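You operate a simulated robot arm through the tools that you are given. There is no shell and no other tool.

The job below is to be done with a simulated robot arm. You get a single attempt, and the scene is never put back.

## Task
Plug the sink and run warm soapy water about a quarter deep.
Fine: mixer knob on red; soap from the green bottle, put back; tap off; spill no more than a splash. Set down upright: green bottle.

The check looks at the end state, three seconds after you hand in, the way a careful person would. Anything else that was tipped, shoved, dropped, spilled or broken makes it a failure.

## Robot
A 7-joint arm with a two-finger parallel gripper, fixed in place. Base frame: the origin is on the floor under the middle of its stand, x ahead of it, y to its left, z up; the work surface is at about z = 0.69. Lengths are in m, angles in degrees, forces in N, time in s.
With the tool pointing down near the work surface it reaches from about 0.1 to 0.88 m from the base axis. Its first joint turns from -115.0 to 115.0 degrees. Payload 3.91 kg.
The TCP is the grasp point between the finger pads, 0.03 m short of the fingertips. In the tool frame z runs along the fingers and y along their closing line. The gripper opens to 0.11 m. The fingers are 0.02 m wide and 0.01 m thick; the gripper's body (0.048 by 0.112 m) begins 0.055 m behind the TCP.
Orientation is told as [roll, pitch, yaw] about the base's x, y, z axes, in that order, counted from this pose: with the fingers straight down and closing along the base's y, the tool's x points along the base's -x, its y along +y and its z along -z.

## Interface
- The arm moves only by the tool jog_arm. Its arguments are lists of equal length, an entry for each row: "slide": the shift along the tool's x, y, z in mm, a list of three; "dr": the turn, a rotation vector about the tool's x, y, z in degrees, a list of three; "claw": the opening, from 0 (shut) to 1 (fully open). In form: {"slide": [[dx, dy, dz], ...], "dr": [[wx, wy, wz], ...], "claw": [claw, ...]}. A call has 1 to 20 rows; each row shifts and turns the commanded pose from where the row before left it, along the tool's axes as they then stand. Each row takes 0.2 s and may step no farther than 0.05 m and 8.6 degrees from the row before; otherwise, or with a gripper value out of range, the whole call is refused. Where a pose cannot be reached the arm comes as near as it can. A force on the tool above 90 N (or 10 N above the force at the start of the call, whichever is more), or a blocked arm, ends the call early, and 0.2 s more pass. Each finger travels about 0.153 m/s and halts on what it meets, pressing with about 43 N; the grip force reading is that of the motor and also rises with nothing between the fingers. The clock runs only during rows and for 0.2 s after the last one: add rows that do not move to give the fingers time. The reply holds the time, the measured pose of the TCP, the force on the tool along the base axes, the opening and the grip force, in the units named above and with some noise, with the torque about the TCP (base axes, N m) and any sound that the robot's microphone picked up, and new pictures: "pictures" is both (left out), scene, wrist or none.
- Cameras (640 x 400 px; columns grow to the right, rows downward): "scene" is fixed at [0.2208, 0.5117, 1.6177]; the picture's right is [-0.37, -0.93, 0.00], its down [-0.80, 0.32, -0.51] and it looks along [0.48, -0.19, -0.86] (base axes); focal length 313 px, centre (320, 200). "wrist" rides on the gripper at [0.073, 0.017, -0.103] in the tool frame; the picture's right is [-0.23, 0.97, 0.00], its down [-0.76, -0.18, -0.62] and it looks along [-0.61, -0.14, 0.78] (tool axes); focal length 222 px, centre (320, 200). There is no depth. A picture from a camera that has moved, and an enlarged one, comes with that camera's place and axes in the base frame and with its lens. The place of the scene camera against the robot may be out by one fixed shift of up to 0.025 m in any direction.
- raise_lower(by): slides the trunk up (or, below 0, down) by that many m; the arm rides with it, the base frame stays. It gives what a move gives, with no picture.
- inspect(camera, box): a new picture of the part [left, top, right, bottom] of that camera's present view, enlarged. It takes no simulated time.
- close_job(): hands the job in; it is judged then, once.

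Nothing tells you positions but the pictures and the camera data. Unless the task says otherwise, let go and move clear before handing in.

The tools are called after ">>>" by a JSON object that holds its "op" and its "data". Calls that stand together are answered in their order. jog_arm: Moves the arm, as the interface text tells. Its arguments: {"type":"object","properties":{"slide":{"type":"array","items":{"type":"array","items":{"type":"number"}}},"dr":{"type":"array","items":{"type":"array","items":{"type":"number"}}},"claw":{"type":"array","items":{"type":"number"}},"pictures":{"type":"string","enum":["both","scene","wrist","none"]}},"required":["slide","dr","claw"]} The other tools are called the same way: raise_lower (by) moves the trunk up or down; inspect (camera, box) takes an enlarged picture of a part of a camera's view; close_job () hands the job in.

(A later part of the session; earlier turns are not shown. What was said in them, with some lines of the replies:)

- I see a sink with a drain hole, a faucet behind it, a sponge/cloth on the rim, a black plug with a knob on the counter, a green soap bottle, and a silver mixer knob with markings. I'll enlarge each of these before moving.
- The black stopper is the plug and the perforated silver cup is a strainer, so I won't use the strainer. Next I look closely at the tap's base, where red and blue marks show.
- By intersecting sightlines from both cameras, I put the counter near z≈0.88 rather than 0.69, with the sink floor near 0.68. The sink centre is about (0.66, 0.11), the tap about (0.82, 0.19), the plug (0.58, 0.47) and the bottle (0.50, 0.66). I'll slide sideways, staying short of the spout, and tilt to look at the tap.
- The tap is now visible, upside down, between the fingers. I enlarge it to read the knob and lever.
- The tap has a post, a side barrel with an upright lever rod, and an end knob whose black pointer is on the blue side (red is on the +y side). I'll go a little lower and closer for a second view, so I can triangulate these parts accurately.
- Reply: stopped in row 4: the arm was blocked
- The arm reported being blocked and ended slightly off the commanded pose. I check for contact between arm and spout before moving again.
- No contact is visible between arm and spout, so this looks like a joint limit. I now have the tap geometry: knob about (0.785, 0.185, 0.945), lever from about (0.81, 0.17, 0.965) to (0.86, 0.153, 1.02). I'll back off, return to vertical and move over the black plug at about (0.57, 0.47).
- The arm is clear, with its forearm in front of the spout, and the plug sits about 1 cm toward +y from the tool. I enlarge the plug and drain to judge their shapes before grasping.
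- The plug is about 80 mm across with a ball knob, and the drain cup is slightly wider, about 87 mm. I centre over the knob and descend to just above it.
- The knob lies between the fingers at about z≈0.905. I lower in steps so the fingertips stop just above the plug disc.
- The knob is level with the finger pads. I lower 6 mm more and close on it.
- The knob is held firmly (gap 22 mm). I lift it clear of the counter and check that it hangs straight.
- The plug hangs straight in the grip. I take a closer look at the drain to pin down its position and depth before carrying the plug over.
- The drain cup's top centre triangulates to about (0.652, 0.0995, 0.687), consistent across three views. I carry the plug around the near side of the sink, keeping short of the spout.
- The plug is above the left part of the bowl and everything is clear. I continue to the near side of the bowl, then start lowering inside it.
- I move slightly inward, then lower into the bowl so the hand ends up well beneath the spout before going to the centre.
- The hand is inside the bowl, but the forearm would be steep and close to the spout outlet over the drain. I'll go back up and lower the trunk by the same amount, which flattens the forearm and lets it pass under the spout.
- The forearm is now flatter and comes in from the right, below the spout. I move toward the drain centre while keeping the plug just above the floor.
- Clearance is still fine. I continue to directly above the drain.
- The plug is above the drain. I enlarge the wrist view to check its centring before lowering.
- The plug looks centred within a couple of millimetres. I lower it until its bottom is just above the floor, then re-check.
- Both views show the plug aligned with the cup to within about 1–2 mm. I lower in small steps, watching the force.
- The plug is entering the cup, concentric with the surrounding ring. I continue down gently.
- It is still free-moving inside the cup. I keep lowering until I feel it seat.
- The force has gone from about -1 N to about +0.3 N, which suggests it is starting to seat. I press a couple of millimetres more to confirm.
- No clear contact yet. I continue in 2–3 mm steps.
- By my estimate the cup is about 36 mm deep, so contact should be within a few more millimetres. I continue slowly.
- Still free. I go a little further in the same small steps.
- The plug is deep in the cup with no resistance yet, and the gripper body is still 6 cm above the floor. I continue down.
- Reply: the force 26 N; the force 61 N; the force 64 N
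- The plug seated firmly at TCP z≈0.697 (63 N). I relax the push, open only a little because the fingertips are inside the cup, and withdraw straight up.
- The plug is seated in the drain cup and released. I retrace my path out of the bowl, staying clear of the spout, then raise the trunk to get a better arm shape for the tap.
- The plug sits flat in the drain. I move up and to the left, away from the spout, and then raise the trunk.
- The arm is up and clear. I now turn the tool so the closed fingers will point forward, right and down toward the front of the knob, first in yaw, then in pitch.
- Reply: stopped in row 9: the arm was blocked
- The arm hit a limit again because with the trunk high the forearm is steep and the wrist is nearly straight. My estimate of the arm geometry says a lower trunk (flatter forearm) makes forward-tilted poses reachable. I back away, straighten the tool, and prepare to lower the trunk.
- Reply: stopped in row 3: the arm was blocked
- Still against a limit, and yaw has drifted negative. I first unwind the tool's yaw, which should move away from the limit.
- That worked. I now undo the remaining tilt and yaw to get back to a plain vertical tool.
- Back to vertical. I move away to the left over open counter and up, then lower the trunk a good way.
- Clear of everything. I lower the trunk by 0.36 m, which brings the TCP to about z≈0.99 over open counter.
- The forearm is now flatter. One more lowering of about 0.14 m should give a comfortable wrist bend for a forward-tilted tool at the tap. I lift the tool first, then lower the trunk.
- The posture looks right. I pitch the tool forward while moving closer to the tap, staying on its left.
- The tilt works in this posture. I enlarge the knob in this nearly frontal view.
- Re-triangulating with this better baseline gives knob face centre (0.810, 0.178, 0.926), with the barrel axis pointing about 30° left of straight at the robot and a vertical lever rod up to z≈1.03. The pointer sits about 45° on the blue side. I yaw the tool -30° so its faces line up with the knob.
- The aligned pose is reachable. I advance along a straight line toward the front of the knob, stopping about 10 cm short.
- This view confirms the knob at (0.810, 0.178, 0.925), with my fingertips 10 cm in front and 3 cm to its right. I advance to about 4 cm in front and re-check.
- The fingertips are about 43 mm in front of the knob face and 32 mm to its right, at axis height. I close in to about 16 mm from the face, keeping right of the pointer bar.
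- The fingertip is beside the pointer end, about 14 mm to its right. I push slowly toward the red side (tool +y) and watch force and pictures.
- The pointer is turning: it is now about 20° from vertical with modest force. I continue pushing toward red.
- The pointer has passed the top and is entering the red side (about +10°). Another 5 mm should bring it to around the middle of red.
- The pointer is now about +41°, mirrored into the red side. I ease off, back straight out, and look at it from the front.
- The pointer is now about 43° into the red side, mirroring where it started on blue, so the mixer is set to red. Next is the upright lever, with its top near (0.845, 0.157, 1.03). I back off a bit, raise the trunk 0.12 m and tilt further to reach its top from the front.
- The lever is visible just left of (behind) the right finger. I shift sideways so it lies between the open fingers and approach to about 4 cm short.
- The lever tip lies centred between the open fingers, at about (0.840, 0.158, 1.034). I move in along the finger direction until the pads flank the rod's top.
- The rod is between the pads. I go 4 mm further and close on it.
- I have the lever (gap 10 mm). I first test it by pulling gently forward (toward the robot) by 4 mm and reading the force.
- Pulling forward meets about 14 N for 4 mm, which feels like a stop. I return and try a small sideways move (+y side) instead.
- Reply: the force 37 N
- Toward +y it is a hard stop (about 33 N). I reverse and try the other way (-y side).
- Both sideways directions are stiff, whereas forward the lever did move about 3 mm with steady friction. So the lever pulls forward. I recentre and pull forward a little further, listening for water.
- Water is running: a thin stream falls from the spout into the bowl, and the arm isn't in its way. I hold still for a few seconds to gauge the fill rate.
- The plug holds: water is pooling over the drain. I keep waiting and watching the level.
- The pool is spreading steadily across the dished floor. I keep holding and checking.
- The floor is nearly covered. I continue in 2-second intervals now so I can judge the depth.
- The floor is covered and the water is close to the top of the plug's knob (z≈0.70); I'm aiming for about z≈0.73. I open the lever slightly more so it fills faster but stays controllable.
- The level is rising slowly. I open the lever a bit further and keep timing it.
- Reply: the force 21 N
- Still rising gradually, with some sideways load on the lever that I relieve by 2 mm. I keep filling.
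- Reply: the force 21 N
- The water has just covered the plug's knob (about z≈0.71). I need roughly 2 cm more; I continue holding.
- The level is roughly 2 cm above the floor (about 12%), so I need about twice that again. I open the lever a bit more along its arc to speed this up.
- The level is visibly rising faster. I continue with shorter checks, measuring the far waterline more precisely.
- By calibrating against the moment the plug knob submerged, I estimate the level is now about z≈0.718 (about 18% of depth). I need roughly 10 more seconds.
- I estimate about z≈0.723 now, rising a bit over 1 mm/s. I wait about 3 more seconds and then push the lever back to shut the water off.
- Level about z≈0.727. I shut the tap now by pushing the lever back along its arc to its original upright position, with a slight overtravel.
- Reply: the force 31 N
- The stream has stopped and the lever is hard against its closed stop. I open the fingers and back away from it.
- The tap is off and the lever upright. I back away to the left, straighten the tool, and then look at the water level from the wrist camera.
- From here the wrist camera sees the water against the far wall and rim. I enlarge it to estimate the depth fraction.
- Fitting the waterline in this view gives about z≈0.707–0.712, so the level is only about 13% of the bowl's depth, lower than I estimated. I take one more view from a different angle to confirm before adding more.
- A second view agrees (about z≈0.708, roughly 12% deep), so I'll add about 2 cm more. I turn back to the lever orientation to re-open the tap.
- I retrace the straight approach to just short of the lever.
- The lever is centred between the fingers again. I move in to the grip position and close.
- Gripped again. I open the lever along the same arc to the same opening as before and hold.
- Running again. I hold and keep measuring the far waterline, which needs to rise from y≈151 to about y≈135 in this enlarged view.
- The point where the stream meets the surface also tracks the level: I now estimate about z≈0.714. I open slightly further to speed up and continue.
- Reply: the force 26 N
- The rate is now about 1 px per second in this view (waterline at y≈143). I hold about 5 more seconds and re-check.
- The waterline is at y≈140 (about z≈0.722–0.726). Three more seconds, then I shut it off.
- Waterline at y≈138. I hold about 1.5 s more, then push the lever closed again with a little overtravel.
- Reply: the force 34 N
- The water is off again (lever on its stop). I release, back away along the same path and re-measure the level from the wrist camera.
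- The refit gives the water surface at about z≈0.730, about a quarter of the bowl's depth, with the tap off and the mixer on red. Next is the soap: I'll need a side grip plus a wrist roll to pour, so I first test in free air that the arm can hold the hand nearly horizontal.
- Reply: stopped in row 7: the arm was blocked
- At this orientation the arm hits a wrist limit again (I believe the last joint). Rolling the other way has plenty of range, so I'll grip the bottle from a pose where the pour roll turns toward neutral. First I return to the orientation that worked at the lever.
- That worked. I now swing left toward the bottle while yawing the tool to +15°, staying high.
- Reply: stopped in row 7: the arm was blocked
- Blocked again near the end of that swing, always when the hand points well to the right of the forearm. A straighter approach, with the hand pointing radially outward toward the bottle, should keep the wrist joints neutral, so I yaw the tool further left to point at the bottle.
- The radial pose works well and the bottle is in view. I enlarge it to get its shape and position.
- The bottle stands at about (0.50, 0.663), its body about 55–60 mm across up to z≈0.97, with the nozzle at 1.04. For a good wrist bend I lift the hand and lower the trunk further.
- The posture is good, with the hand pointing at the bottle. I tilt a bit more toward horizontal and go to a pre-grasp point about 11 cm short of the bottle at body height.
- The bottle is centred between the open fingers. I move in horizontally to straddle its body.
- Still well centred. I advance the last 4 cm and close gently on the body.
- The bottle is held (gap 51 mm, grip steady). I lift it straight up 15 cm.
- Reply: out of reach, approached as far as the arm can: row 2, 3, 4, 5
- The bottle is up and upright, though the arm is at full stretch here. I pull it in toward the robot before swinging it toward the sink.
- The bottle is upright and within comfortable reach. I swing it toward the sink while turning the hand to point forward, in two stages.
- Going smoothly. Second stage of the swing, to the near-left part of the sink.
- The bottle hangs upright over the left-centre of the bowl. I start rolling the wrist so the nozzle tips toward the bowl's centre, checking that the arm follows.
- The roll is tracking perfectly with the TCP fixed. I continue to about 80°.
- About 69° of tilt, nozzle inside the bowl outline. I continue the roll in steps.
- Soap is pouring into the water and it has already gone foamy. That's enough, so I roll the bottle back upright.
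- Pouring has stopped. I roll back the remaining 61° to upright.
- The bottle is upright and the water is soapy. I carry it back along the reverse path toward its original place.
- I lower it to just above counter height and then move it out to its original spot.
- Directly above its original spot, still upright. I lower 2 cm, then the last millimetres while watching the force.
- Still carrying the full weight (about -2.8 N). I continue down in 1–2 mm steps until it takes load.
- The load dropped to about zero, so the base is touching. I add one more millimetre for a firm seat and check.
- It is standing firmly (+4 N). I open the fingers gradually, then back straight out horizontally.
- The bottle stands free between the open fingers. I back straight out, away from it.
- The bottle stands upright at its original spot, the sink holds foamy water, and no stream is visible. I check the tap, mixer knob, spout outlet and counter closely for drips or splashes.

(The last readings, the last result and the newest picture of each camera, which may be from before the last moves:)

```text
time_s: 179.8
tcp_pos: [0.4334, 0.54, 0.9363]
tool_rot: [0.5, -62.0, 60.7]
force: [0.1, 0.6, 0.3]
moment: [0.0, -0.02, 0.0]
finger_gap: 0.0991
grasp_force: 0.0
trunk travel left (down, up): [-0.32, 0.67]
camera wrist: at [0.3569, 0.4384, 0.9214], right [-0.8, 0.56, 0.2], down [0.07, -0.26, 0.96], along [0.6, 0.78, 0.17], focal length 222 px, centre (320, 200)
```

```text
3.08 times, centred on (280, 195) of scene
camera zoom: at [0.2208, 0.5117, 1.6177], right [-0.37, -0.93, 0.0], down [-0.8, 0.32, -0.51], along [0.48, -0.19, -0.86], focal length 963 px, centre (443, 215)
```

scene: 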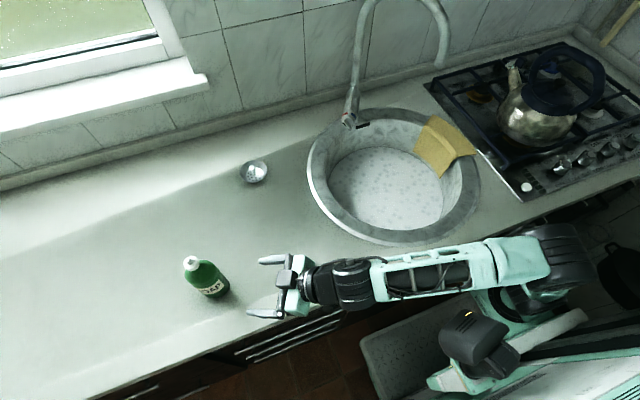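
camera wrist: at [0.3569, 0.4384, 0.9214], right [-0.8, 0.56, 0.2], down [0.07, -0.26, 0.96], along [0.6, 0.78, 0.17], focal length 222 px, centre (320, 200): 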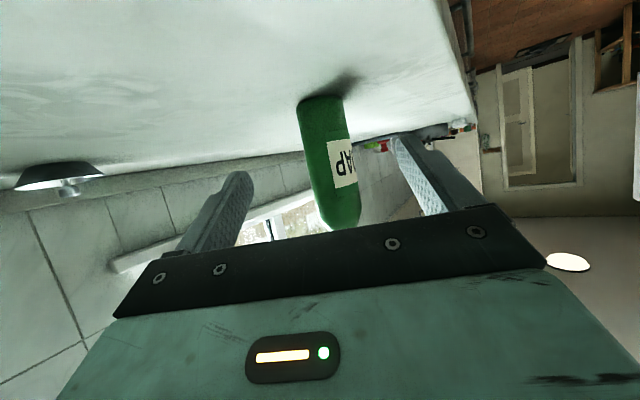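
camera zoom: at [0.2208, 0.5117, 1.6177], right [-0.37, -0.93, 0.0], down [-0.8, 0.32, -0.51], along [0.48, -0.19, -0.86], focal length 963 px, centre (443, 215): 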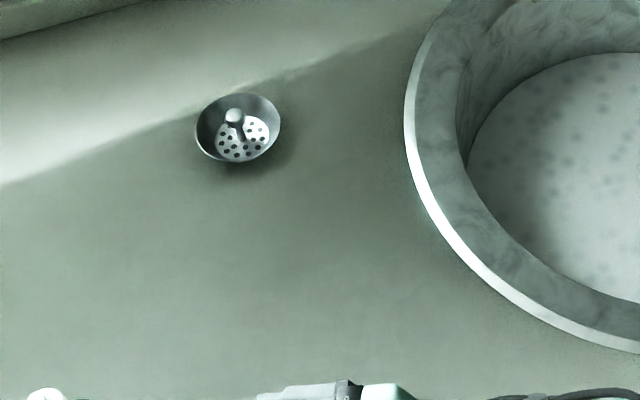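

Everything checks out: mixer pointer on red, lever closed, no drip, soapy water at about a quarter depth, bottle, strainer and sponge in place. I retreat the arm clear before handing in.

>>> {"op": "jog_arm", "data": {"slide": [[-16, -1, -33.8], [-16, -1, -33.8], [-16, -1, -33.8], [-16, -1, -33.8], [0, 0, 0], [0, 0, 0], [0, 0, 0], [0, 0, 0], [0, 0, 0]], "dr": [[0, 0, 0], [0, 0, 0], [0, 0, 0], [0, 0, 0], [0, 0, 0], [0, 0, 0], [0, 0, 0], [0, 0, 0], [0, 0, 0]], "claw": [0.9, 0.9, 0.9, 0.9, 0.9, 0.9, 0.9, 0.9, 0.9]}}

>>> {"op": "inspect", "data": {"camera": "scene", "box": [300, 0, 520, 250]}}

```text
time_s: 181.8
tcp_pos: [0.3913, 0.4609, 1.0561]
tool_rot: [0.3, -62.0, 60.8]
force: [0.2, 0.4, -0.5]
moment: [-0.02, -0.01, 0.02]
finger_gap: 0.0992
grasp_force: 0.1
trunk travel left (down, up): [-0.32, 0.67]
camera wrist: at [0.3159, 0.3592, 1.0407], right [-0.8, 0.56, 0.2], down [0.06, -0.26, 0.96], along [0.6, 0.79, 0.17], focal length 222 px, centre (320, 200)
```

scene: 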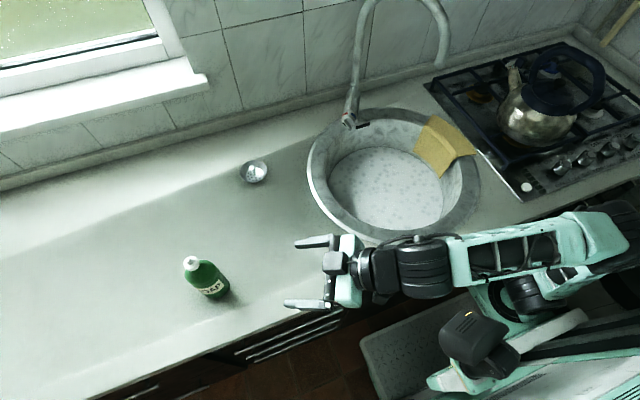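
wrist: 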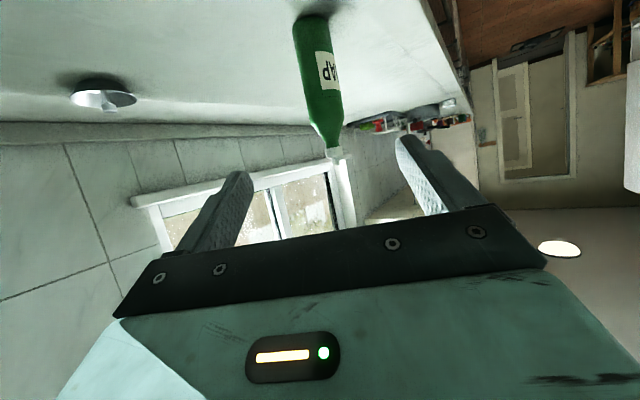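

```text
1.60 times, centred on (410, 125) of scene
camera zoom: at [0.2208, 0.5117, 1.6177], right [-0.37, -0.93, 0.0], down [-0.8, 0.32, -0.51], along [0.48, -0.19, -0.86], focal length 500 px, centre (176, 320)
```

zoom: 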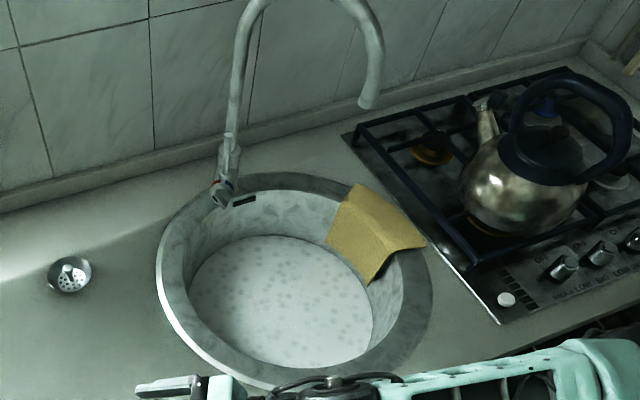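

The scene is steady: soapy water holding at about a quarter depth, tap off, mixer on red, soap bottle upright in its place, nothing else disturbed, and the arm clear. I hand in the job.

>>> {"op": "close_job", "data": {}}

```text
The job is handed in.
```

The sink is plugged and holds warm, soapy water about a quarter deep, and I've handed the job in. I don't have the check's result.

- **Plug:** The black stopper is seated in the drain and holding water. I left the perforated strainer where it was.
- **Mixer knob:** The pointer is on the red side, at about the mirror image of where it started on blue.
- **Water level:** The surface is at about z = 0.73. My camera measurements put that at a quarter of the bowl's depth, give or take a few percent.
- **Tap:** I ran it twice, because the first fill only came to about 12%. The lever is back against its closed stop and no stream is visible.
- **Soap:** I poured it from the green bottle over the bowl. The bottle is back upright within about 4 mm of its original spot.
- **Spills:** I saw no water or soap on the counter, and nothing else was moved.
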